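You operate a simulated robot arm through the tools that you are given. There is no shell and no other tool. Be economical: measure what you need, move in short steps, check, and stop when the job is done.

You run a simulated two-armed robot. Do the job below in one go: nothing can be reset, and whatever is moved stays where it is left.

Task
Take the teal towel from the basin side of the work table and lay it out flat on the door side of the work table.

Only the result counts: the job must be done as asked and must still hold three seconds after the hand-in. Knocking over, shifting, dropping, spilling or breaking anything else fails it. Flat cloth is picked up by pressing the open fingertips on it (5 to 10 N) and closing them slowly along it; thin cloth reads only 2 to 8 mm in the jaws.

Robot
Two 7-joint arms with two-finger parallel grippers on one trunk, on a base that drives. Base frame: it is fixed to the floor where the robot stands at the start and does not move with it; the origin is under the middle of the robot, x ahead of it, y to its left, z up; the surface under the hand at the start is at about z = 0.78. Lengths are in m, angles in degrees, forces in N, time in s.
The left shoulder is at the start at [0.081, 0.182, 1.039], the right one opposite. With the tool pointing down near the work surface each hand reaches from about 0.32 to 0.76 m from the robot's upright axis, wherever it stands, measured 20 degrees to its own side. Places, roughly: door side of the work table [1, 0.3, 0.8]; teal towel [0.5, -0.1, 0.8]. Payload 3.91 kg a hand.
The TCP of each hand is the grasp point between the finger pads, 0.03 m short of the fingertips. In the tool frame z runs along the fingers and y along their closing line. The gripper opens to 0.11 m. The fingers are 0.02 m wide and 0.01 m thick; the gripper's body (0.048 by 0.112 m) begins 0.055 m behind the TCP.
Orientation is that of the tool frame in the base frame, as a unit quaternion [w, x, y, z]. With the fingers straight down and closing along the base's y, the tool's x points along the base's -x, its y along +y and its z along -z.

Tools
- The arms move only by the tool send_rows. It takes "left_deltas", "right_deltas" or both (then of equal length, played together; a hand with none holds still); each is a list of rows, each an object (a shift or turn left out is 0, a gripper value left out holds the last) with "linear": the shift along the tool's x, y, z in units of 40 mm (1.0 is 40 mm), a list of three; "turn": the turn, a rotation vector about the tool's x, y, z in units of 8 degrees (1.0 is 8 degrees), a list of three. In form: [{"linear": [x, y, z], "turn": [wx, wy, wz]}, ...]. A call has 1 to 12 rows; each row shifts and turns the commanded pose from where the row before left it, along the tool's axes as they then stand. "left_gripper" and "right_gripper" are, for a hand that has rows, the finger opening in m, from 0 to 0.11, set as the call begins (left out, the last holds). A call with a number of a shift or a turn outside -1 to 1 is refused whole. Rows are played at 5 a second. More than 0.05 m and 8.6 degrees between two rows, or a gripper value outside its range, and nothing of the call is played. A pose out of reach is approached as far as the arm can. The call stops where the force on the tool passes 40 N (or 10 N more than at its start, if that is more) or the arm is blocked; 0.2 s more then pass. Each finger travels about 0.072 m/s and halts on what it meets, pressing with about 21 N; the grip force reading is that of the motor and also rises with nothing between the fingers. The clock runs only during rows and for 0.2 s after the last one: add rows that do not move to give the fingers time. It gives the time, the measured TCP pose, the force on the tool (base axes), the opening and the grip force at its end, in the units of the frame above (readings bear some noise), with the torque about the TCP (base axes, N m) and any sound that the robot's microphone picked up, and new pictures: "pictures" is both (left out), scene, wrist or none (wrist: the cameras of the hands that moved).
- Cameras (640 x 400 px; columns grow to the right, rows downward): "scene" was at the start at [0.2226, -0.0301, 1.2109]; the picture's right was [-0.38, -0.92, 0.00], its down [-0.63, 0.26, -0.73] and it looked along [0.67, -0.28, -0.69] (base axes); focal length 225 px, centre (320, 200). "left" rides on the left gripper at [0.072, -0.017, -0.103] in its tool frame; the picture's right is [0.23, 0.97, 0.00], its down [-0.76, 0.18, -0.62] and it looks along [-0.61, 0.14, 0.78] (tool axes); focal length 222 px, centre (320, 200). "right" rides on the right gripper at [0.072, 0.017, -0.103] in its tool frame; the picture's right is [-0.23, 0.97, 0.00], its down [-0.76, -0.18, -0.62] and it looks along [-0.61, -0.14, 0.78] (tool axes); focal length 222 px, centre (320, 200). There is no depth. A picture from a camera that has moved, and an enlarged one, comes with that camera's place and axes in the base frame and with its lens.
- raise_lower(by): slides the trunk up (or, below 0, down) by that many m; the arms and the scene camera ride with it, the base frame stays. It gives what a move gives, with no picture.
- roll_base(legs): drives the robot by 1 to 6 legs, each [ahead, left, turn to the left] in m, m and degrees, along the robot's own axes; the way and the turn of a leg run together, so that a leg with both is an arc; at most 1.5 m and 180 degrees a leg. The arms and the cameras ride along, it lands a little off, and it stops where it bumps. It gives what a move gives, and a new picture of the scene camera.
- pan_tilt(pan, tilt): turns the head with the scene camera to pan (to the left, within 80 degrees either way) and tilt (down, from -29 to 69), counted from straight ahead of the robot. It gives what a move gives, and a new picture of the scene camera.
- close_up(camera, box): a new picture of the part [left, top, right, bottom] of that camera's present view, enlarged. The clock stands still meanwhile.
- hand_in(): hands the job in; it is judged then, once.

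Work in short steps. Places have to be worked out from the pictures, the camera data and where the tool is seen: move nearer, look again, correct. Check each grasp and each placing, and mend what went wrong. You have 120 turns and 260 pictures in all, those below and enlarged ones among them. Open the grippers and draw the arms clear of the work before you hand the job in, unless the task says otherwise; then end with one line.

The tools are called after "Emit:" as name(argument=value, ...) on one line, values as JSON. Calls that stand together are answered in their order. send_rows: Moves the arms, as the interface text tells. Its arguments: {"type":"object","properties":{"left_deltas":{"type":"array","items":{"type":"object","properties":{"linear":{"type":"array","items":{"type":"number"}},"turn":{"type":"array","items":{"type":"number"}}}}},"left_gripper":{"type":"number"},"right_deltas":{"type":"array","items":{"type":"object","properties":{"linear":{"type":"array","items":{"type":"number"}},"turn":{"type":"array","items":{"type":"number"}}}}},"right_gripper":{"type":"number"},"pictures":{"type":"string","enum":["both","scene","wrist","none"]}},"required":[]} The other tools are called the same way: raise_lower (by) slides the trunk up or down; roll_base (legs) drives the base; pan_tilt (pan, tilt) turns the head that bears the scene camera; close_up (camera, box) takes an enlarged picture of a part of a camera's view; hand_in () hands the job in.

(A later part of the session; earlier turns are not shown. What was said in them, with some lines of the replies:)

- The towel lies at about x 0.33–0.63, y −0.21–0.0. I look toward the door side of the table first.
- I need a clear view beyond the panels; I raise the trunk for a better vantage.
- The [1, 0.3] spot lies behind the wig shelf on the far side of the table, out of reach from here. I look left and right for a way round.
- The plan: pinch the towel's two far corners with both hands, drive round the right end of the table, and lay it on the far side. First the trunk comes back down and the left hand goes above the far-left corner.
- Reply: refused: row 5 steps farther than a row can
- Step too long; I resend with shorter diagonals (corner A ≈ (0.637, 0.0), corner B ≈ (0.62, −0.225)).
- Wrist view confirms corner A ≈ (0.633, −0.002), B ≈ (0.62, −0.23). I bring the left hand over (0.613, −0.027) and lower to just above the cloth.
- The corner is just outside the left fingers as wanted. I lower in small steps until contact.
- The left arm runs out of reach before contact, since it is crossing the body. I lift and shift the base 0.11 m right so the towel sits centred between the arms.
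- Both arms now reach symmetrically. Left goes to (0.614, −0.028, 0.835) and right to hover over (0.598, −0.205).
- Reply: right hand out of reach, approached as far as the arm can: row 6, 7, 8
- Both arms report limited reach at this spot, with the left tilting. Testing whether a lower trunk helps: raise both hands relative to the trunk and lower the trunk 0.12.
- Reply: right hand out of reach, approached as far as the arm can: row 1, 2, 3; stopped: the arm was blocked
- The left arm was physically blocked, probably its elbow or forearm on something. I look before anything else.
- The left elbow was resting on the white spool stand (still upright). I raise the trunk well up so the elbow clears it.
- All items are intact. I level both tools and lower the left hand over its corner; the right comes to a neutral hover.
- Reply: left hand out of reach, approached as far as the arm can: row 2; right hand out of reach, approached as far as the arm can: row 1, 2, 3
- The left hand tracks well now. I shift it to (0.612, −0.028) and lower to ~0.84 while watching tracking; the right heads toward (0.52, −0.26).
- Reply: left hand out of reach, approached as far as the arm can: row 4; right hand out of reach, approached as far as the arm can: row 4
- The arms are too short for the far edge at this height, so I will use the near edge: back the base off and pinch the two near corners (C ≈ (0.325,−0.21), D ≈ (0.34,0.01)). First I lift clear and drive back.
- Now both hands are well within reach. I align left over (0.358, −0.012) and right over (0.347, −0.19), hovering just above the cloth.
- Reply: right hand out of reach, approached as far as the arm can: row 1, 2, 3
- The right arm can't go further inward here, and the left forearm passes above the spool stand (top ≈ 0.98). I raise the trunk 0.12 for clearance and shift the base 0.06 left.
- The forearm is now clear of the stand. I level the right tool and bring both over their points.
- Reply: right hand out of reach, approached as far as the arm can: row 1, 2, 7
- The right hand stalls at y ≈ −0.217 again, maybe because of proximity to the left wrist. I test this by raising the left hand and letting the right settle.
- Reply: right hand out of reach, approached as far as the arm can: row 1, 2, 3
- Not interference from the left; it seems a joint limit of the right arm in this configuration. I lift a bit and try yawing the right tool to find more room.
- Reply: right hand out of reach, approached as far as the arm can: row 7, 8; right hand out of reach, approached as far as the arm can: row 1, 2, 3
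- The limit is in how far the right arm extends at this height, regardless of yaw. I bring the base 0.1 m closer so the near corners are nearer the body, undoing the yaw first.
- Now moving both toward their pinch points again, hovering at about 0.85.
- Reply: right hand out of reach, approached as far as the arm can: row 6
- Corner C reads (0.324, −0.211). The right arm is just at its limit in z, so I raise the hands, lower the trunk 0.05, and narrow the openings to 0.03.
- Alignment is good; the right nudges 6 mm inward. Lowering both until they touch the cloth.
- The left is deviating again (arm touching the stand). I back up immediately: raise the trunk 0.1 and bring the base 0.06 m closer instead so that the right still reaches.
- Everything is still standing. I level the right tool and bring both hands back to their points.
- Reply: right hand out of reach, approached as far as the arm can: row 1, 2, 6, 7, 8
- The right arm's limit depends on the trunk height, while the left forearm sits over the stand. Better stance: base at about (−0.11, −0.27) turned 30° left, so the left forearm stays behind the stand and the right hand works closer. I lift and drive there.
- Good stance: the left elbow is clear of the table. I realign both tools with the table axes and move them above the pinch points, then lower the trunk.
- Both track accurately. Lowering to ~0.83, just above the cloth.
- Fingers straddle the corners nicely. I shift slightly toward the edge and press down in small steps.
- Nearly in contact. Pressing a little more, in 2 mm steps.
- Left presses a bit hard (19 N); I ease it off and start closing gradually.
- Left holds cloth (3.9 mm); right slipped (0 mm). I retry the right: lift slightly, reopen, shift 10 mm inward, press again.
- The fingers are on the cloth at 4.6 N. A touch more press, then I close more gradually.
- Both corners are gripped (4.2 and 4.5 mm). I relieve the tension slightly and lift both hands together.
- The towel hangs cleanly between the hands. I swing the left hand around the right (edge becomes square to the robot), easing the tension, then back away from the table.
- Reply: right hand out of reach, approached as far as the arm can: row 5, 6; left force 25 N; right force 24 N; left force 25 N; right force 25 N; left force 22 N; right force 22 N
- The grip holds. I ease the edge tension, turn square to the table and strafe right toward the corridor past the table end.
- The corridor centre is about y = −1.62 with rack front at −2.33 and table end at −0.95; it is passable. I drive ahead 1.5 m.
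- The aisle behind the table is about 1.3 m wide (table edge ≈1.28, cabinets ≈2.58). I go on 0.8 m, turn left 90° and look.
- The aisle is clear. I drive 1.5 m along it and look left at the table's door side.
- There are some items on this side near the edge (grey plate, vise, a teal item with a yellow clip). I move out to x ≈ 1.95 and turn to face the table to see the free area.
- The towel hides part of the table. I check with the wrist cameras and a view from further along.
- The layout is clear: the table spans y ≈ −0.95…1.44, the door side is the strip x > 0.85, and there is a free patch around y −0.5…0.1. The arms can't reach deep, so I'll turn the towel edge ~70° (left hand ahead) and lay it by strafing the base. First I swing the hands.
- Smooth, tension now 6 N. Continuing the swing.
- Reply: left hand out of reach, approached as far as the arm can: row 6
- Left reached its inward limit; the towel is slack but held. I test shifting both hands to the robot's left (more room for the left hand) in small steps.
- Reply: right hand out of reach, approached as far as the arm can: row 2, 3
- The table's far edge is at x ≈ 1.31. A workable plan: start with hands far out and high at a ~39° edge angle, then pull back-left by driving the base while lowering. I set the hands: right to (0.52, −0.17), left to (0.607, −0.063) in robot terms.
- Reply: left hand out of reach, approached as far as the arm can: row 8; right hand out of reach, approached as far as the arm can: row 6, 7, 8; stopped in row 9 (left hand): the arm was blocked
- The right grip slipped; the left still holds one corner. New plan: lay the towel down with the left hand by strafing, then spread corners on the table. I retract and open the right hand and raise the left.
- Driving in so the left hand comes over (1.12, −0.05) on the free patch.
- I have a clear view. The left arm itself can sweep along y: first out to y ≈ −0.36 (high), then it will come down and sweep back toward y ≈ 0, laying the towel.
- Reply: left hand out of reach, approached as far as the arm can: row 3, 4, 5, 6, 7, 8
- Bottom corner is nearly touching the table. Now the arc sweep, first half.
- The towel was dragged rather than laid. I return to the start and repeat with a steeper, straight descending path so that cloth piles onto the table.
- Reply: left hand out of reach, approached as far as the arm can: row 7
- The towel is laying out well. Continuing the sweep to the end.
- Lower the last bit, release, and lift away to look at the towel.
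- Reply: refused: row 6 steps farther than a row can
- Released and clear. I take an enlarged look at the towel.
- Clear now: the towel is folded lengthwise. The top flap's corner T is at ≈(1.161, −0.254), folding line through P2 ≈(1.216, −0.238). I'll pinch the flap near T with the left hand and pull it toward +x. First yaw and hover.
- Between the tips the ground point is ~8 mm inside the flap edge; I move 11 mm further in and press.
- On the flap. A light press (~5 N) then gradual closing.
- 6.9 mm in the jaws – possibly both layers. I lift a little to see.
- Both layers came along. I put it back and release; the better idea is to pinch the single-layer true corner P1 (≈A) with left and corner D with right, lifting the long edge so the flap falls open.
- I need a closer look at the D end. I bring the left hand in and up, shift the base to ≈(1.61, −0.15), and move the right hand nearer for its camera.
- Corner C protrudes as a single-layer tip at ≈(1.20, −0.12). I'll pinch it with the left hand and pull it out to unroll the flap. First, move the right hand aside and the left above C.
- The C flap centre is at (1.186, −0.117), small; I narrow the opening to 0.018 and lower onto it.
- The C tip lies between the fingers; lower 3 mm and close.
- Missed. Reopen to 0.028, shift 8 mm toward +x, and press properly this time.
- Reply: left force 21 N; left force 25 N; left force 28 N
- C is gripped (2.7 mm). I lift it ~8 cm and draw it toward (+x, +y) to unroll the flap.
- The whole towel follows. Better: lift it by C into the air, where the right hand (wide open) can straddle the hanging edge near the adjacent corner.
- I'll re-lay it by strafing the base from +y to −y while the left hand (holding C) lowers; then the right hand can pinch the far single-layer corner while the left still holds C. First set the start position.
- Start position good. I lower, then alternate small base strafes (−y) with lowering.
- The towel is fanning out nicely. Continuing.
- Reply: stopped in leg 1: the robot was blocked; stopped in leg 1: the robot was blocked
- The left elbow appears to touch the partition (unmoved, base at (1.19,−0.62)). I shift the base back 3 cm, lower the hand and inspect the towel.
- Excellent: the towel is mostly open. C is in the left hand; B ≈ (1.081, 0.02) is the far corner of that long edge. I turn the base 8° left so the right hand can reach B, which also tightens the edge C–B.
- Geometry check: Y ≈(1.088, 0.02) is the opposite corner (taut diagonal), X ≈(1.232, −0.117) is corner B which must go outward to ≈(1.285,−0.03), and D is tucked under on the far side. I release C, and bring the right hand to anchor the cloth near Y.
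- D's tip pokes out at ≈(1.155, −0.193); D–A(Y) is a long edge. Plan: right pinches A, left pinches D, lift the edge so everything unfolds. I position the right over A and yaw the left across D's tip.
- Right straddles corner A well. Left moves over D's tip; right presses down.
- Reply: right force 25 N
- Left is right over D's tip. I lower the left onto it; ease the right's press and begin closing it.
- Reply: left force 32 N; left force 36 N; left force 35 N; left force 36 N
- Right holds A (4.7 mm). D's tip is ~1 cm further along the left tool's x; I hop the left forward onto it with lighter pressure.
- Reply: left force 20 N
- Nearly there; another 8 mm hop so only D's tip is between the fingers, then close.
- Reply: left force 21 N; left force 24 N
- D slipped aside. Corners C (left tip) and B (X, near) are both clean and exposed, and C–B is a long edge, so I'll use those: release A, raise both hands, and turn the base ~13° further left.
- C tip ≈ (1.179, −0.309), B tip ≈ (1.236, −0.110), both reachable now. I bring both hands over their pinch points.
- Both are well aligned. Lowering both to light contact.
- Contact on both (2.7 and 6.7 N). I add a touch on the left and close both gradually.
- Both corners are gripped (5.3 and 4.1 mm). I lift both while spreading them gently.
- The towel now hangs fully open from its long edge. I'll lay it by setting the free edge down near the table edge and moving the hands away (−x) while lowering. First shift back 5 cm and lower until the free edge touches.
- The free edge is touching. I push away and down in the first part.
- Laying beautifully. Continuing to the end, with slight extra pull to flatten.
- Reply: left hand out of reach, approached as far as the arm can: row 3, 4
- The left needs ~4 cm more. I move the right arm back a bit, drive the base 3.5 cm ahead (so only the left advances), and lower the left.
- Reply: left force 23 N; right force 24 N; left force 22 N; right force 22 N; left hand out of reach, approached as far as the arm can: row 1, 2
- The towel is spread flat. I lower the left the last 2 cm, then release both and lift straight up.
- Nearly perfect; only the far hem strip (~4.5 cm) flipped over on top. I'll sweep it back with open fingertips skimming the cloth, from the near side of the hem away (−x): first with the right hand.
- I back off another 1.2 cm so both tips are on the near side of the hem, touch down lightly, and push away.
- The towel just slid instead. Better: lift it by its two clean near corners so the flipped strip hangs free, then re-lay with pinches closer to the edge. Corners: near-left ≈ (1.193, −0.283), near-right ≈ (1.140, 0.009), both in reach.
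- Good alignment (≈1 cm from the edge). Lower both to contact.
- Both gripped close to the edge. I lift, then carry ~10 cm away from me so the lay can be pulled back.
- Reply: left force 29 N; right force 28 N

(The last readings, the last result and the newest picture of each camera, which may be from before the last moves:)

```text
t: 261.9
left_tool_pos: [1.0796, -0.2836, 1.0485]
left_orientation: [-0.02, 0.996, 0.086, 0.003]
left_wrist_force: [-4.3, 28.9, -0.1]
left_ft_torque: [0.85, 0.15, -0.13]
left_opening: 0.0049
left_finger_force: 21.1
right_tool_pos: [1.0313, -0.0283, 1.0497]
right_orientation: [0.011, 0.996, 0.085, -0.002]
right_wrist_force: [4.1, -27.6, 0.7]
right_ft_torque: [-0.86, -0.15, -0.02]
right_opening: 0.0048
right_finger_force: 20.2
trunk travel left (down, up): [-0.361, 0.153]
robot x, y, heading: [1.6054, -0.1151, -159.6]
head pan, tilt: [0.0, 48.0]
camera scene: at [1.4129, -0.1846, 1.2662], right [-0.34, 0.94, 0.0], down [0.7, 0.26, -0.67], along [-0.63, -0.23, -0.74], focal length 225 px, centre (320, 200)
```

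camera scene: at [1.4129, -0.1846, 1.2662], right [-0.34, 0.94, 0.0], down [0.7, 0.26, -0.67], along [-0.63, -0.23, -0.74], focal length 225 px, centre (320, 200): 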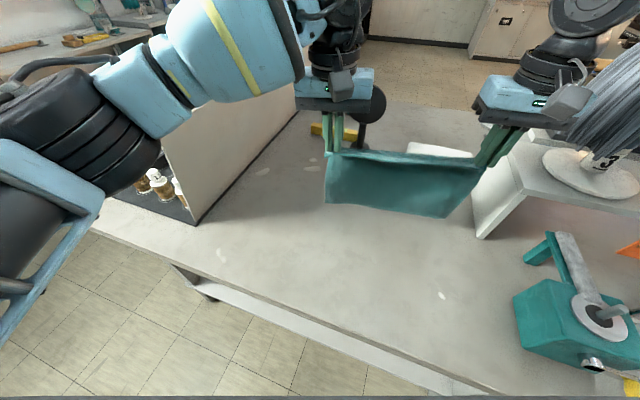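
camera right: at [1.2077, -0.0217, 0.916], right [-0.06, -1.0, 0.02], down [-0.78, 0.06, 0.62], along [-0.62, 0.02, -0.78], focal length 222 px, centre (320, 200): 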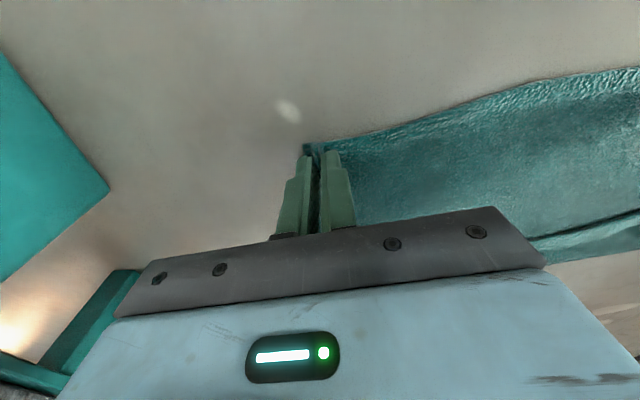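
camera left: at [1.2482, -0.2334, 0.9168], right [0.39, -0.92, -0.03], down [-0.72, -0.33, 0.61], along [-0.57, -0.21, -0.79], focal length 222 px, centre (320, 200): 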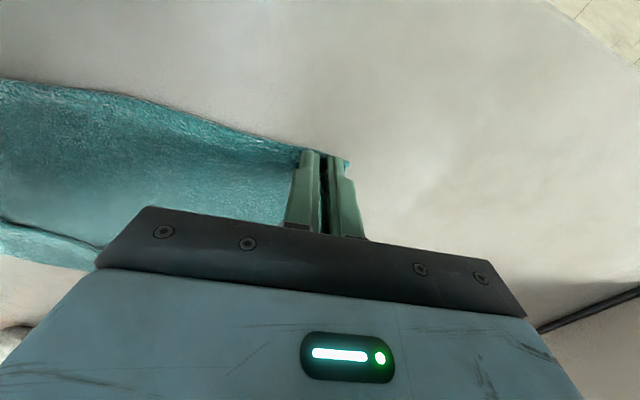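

Hanging fully open again. I ease the tension, lower until the free edge touches and pull back toward me.

Emit:
send_rows(left_deltas=[{"linear": [0, 0, 0.6]}, {"linear": [0, 0, 0.6]}, {"linear": [0, 0, 0.6]}, {}, {"linear": [0.55, 0, 0.55]}, {"linear": [0.55, 0, 0.55]}, {"linear": [0.55, 0, 0.5]}, {"linear": [0.55, 0, 0.5]}, {}], right_deltas=[{"linear": [0, 0.15, 0.6]}, {"linear": [0, 0, 0.6]}, {"linear": [0, 0, 0.6]}, {}, {"linear": [0.55, 0, 0.55]}, {"linear": [0.55, 0, 0.55]}, {"linear": [0.55, 0, 0.5]}, {"linear": [0.55, 0, 0.5]}, {}], pictures="scene")

```text
t: 263.9
left_tool_pos: [1.1676, -0.2628, 0.8915]
left_orientation: [-0.018, 0.996, 0.088, 0.004]
left_wrist_force: [-0.8, 6.3, 0.0]
left_ft_torque: [0.19, 0.04, -0.03]
left_opening: 0.004
left_finger_force: 21.3
right_tool_pos: [1.1192, -0.0227, 0.891]
right_orientation: [0.009, 0.996, 0.084, -0.002]
right_wrist_force: [0.9, -6.5, -0.3]
right_ft_torque: [-0.14, -0.04, 0.0]
right_opening: 0.0039
right_finger_force: 20.8
trunk travel left (down, up): [-0.361, 0.153]
robot x, y, heading: [1.6067, -0.1125, -159.9]
head pan, tilt: [0.0, 48.0]
camera scene: at [1.4121, -0.1846, 1.266], right [-0.34, 0.94, 0.0], down [0.7, 0.26, -0.67], along [-0.63, -0.23, -0.74], focal length 225 px, centre (320, 200)
```

scene: 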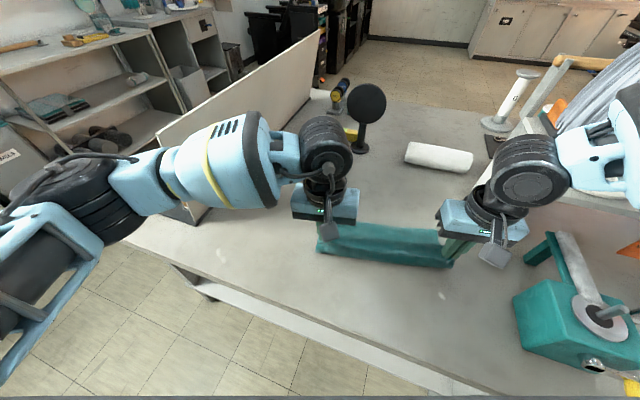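

There is some slack; I pull back more before lowering further.

Emit:
send_rows(left_deltas=[{"linear": [0.6, 0, 0.1]}, {"linear": [0.6, 0, 0.1]}, {"linear": [0.5, 0, 0.2]}, {}], right_deltas=[{"linear": [0.6, 0, 0.1]}, {"linear": [0.6, 0, 0.1]}, {"linear": [0.5, 0, 0.2]}, {}], pictures="none")

Emit:
close_up(camera="scene", box=[270, 180, 510, 340])

```text
t: 264.9
left_tool_pos: [1.2332, -0.2499, 0.8772]
left_orientation: [-0.019, 0.996, 0.087, 0.004]
left_wrist_force: [-0.9, 6.7, -0.9]
left_ft_torque: [0.19, 0.02, -0.05]
left_opening: 0.0038
left_finger_force: 21.0
right_tool_pos: [1.1873, -0.0102, 0.8766]
right_orientation: [0.009, 0.996, 0.085, -0.001]
right_wrist_force: [1.0, -5.9, -1.0]
right_ft_torque: [-0.16, 0.01, -0.01]
right_opening: 0.0043
right_finger_force: 21.1
trunk travel left (down, up): [-0.361, 0.153]
robot x, y, heading: [1.6064, -0.1123, -159.7]
head pan, tilt: [0.0, 48.0]
```

```text
2.50 times, centred on (390, 260) of scene
camera zoom: at [1.412, -0.1846, 1.266], right [-0.34, 0.94, 0.0], down [0.7, 0.26, -0.67], along [-0.63, -0.23, -0.74], focal length 563 px, centre (145, 50)
```

zoom: 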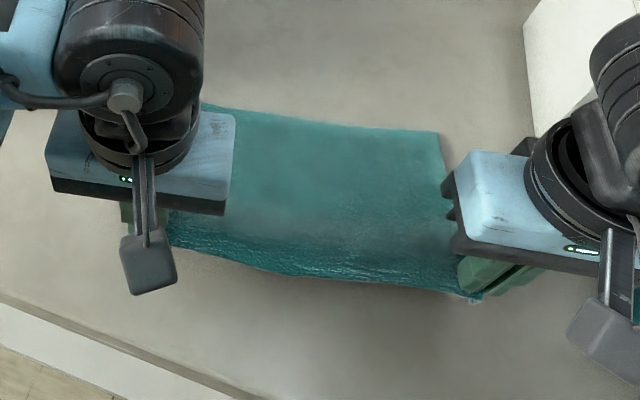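

Lying smoothly with no fold. I lower the last 6 cm with a small pull, release and lift.

Emit:
send_rows(left_deltas=[{"linear": [0.15, 0, 0.5]}, {"linear": [0.15, 0, 0.5]}, {"linear": [0.1, 0, 0.42]}, {}], right_deltas=[{"linear": [0.15, 0, 0.5]}, {"linear": [0.15, 0, 0.5]}, {"linear": [0.1, 0, 0.42]}, {}], pictures="none")

Emit:
send_rows(left_deltas=[{}, {}, {}, {"linear": [0, 0, -0.4]}, {"linear": [0, 0, -0.8]}, {"linear": [0, 0, -0.9]}, {"linear": [0, 0, -0.9]}, {"linear": [0, 0, -0.9]}], right_deltas=[{}, {}, {}, {"linear": [0, 0, -0.4]}, {"linear": [0, 0, -0.8]}, {"linear": [0, 0, -0.9]}, {"linear": [0, 0, -0.9]}, {"linear": [0, 0, -0.9]}], left_gripper=0.025, right_gripper=0.025, pictures="none")

Emit:
close_up(camera="scene", box=[270, 180, 510, 340])

```text
t: 265.9
left_tool_pos: [1.2511, -0.2453, 0.8213]
left_orientation: [-0.019, 0.996, 0.087, 0.004]
left_wrist_force: [-0.3, 5.2, -0.4]
left_ft_torque: [0.11, 0.04, 0.0]
left_opening: 0.0038
left_finger_force: 20.5
right_tool_pos: [1.2031, -0.0079, 0.8184]
right_orientation: [0.009, 0.996, 0.084, -0.001]
right_wrist_force: [1.3, -3.6, 0.3]
right_ft_torque: [-0.13, -0.02, 0.01]
right_opening: 0.0041
right_finger_force: 21.5
trunk travel left (down, up): [-0.361, 0.153]
robot x, y, heading: [1.6063, -0.1144, -159.8]
head pan, tilt: [0.0, 48.0]
```

```text
t: 267.7
left_tool_pos: [1.2495, -0.2508, 0.9768]
left_orientation: [-0.018, 0.996, 0.088, 0.005]
left_wrist_force: [-1.3, 0.3, 1.0]
left_ft_torque: [0.01, -0.01, 0.02]
left_opening: 0.0246
left_finger_force: 0.0
right_tool_pos: [1.2038, -0.0039, 0.9775]
right_orientation: [0.009, 0.996, 0.085, -0.001]
right_wrist_force: [-0.4, 0.5, 0.5]
right_ft_torque: [0.0, 0.02, -0.01]
right_opening: 0.025
right_finger_force: 0.0
trunk travel left (down, up): [-0.361, 0.153]
robot x, y, heading: [1.6041, -0.1159, -160.0]
head pan, tilt: [0.0, 48.0]
```

```text
2.50 times, centred on (390, 260) of scene
camera zoom: at [1.413, -0.1843, 1.2662], right [-0.34, 0.94, 0.0], down [0.7, 0.26, -0.67], along [-0.63, -0.23, -0.74], focal length 563 px, centre (145, 50)
```

zoom: 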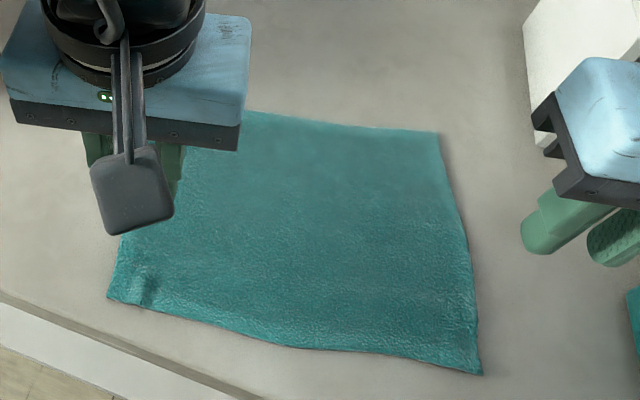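

The towel is now flat and complete on the door side. I raise, back the base away and take a last look.

Emit:
send_rows(left_deltas=[{"linear": [0, 0, -0.9]}, {"linear": [0, 0, -0.9]}], right_deltas=[{"linear": [0, 0, -0.9]}, {"linear": [0, 0, -0.9]}], left_gripper=0.06, right_gripper=0.06, pictures="none")

Emit:
roll_base(legs=[[-0.3, 0, 0]])

Emit:
pan_tilt(pan=0, tilt=35)

```text
t: 268.3
left_tool_pos: [1.2492, -0.2549, 1.0471]
left_orientation: [-0.019, 0.996, 0.087, 0.005]
left_wrist_force: [0.1, -0.4, -1.0]
left_ft_torque: [0.02, 0.02, 0.01]
left_opening: 0.0599
left_finger_force: 0.1
right_tool_pos: [1.2055, -0.0022, 1.049]
right_orientation: [0.009, 0.996, 0.085, -0.001]
right_wrist_force: [1.0, 1.3, 0.8]
right_ft_torque: [0.01, 0.02, 0.0]
right_opening: 0.0597
right_finger_force: 0.1
trunk travel left (down, up): [-0.361, 0.153]
robot x, y, heading: [1.6035, -0.1133, -159.8]
head pan, tilt: [0.0, 48.0]
```

```text
t: 270.3
left_tool_pos: [1.5247, -0.1527, 1.0472]
left_orientation: [-0.019, 0.996, 0.088, 0.004]
left_wrist_force: [0.5, -0.3, -0.2]
left_ft_torque: [0.0, 0.01, 0.02]
left_opening: 0.0599
left_finger_force: 0.1
right_tool_pos: [1.4793, 0.0979, 1.0486]
right_orientation: [0.009, 0.996, 0.086, -0.002]
right_wrist_force: [0.2, -0.8, 0.6]
right_ft_torque: [0.01, 0.02, 0.01]
right_opening: 0.0597
right_finger_force: 0.1
trunk travel left (down, up): [-0.361, 0.153]
robot x, y, heading: [1.8787, -0.0145, -159.7]
head pan, tilt: [0.0, 48.0]
camera scene: at [1.6883, -0.0834, 1.2661], right [-0.35, 0.94, 0.0], down [0.7, 0.26, -0.67], along [-0.63, -0.23, -0.74], focal length 225 px, centre (320, 200)
```

scene: 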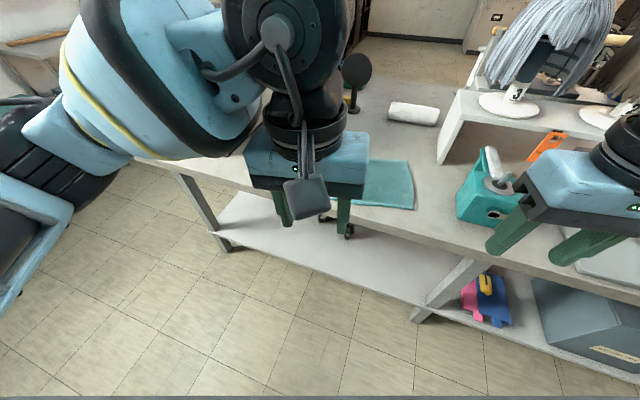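

```text
t: 271.1
left_tool_pos: [1.5252, -0.153, 1.0464]
left_orientation: [-0.018, 0.996, 0.089, 0.003]
left_wrist_force: [-1.3, 0.0, -0.6]
left_ft_torque: [-0.01, -0.01, -0.01]
left_opening: 0.06
left_finger_force: 0.0
right_tool_pos: [1.4779, 0.0979, 1.048]
right_orientation: [0.009, 0.996, 0.086, -0.002]
right_wrist_force: [-0.4, 0.1, -0.4]
right_ft_torque: [-0.03, 0.01, -0.02]
right_opening: 0.06
right_finger_force: 0.1
trunk travel left (down, up): [-0.361, 0.153]
robot x, y, heading: [1.8811, -0.0112, -159.5]
head pan, tilt: [0.0, 35.0]
camera scene: at [1.6791, -0.0868, 1.285], right [-0.35, 0.94, 0.0], down [0.54, 0.2, -0.82], along [-0.77, -0.28, -0.57], focal length 225 px, centre (320, 200)
```

scene: 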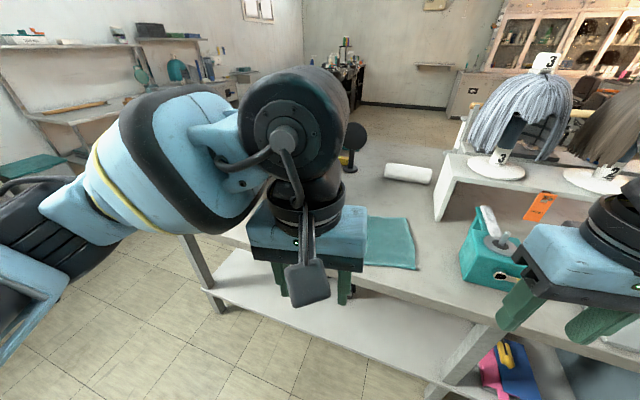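

The towel lies flat and undisturbed, the other objects appear in place, and both arms are clear with grippers open. Handing in.

Emit:
hand_in()

```text
The job is handed in.
```

The teal towel is laid out flat on the door side of the work table, with only slight wrinkles. In the last views nothing else looked moved or knocked over, although my left arm rested on the white spool stand early on and once touched the partition.
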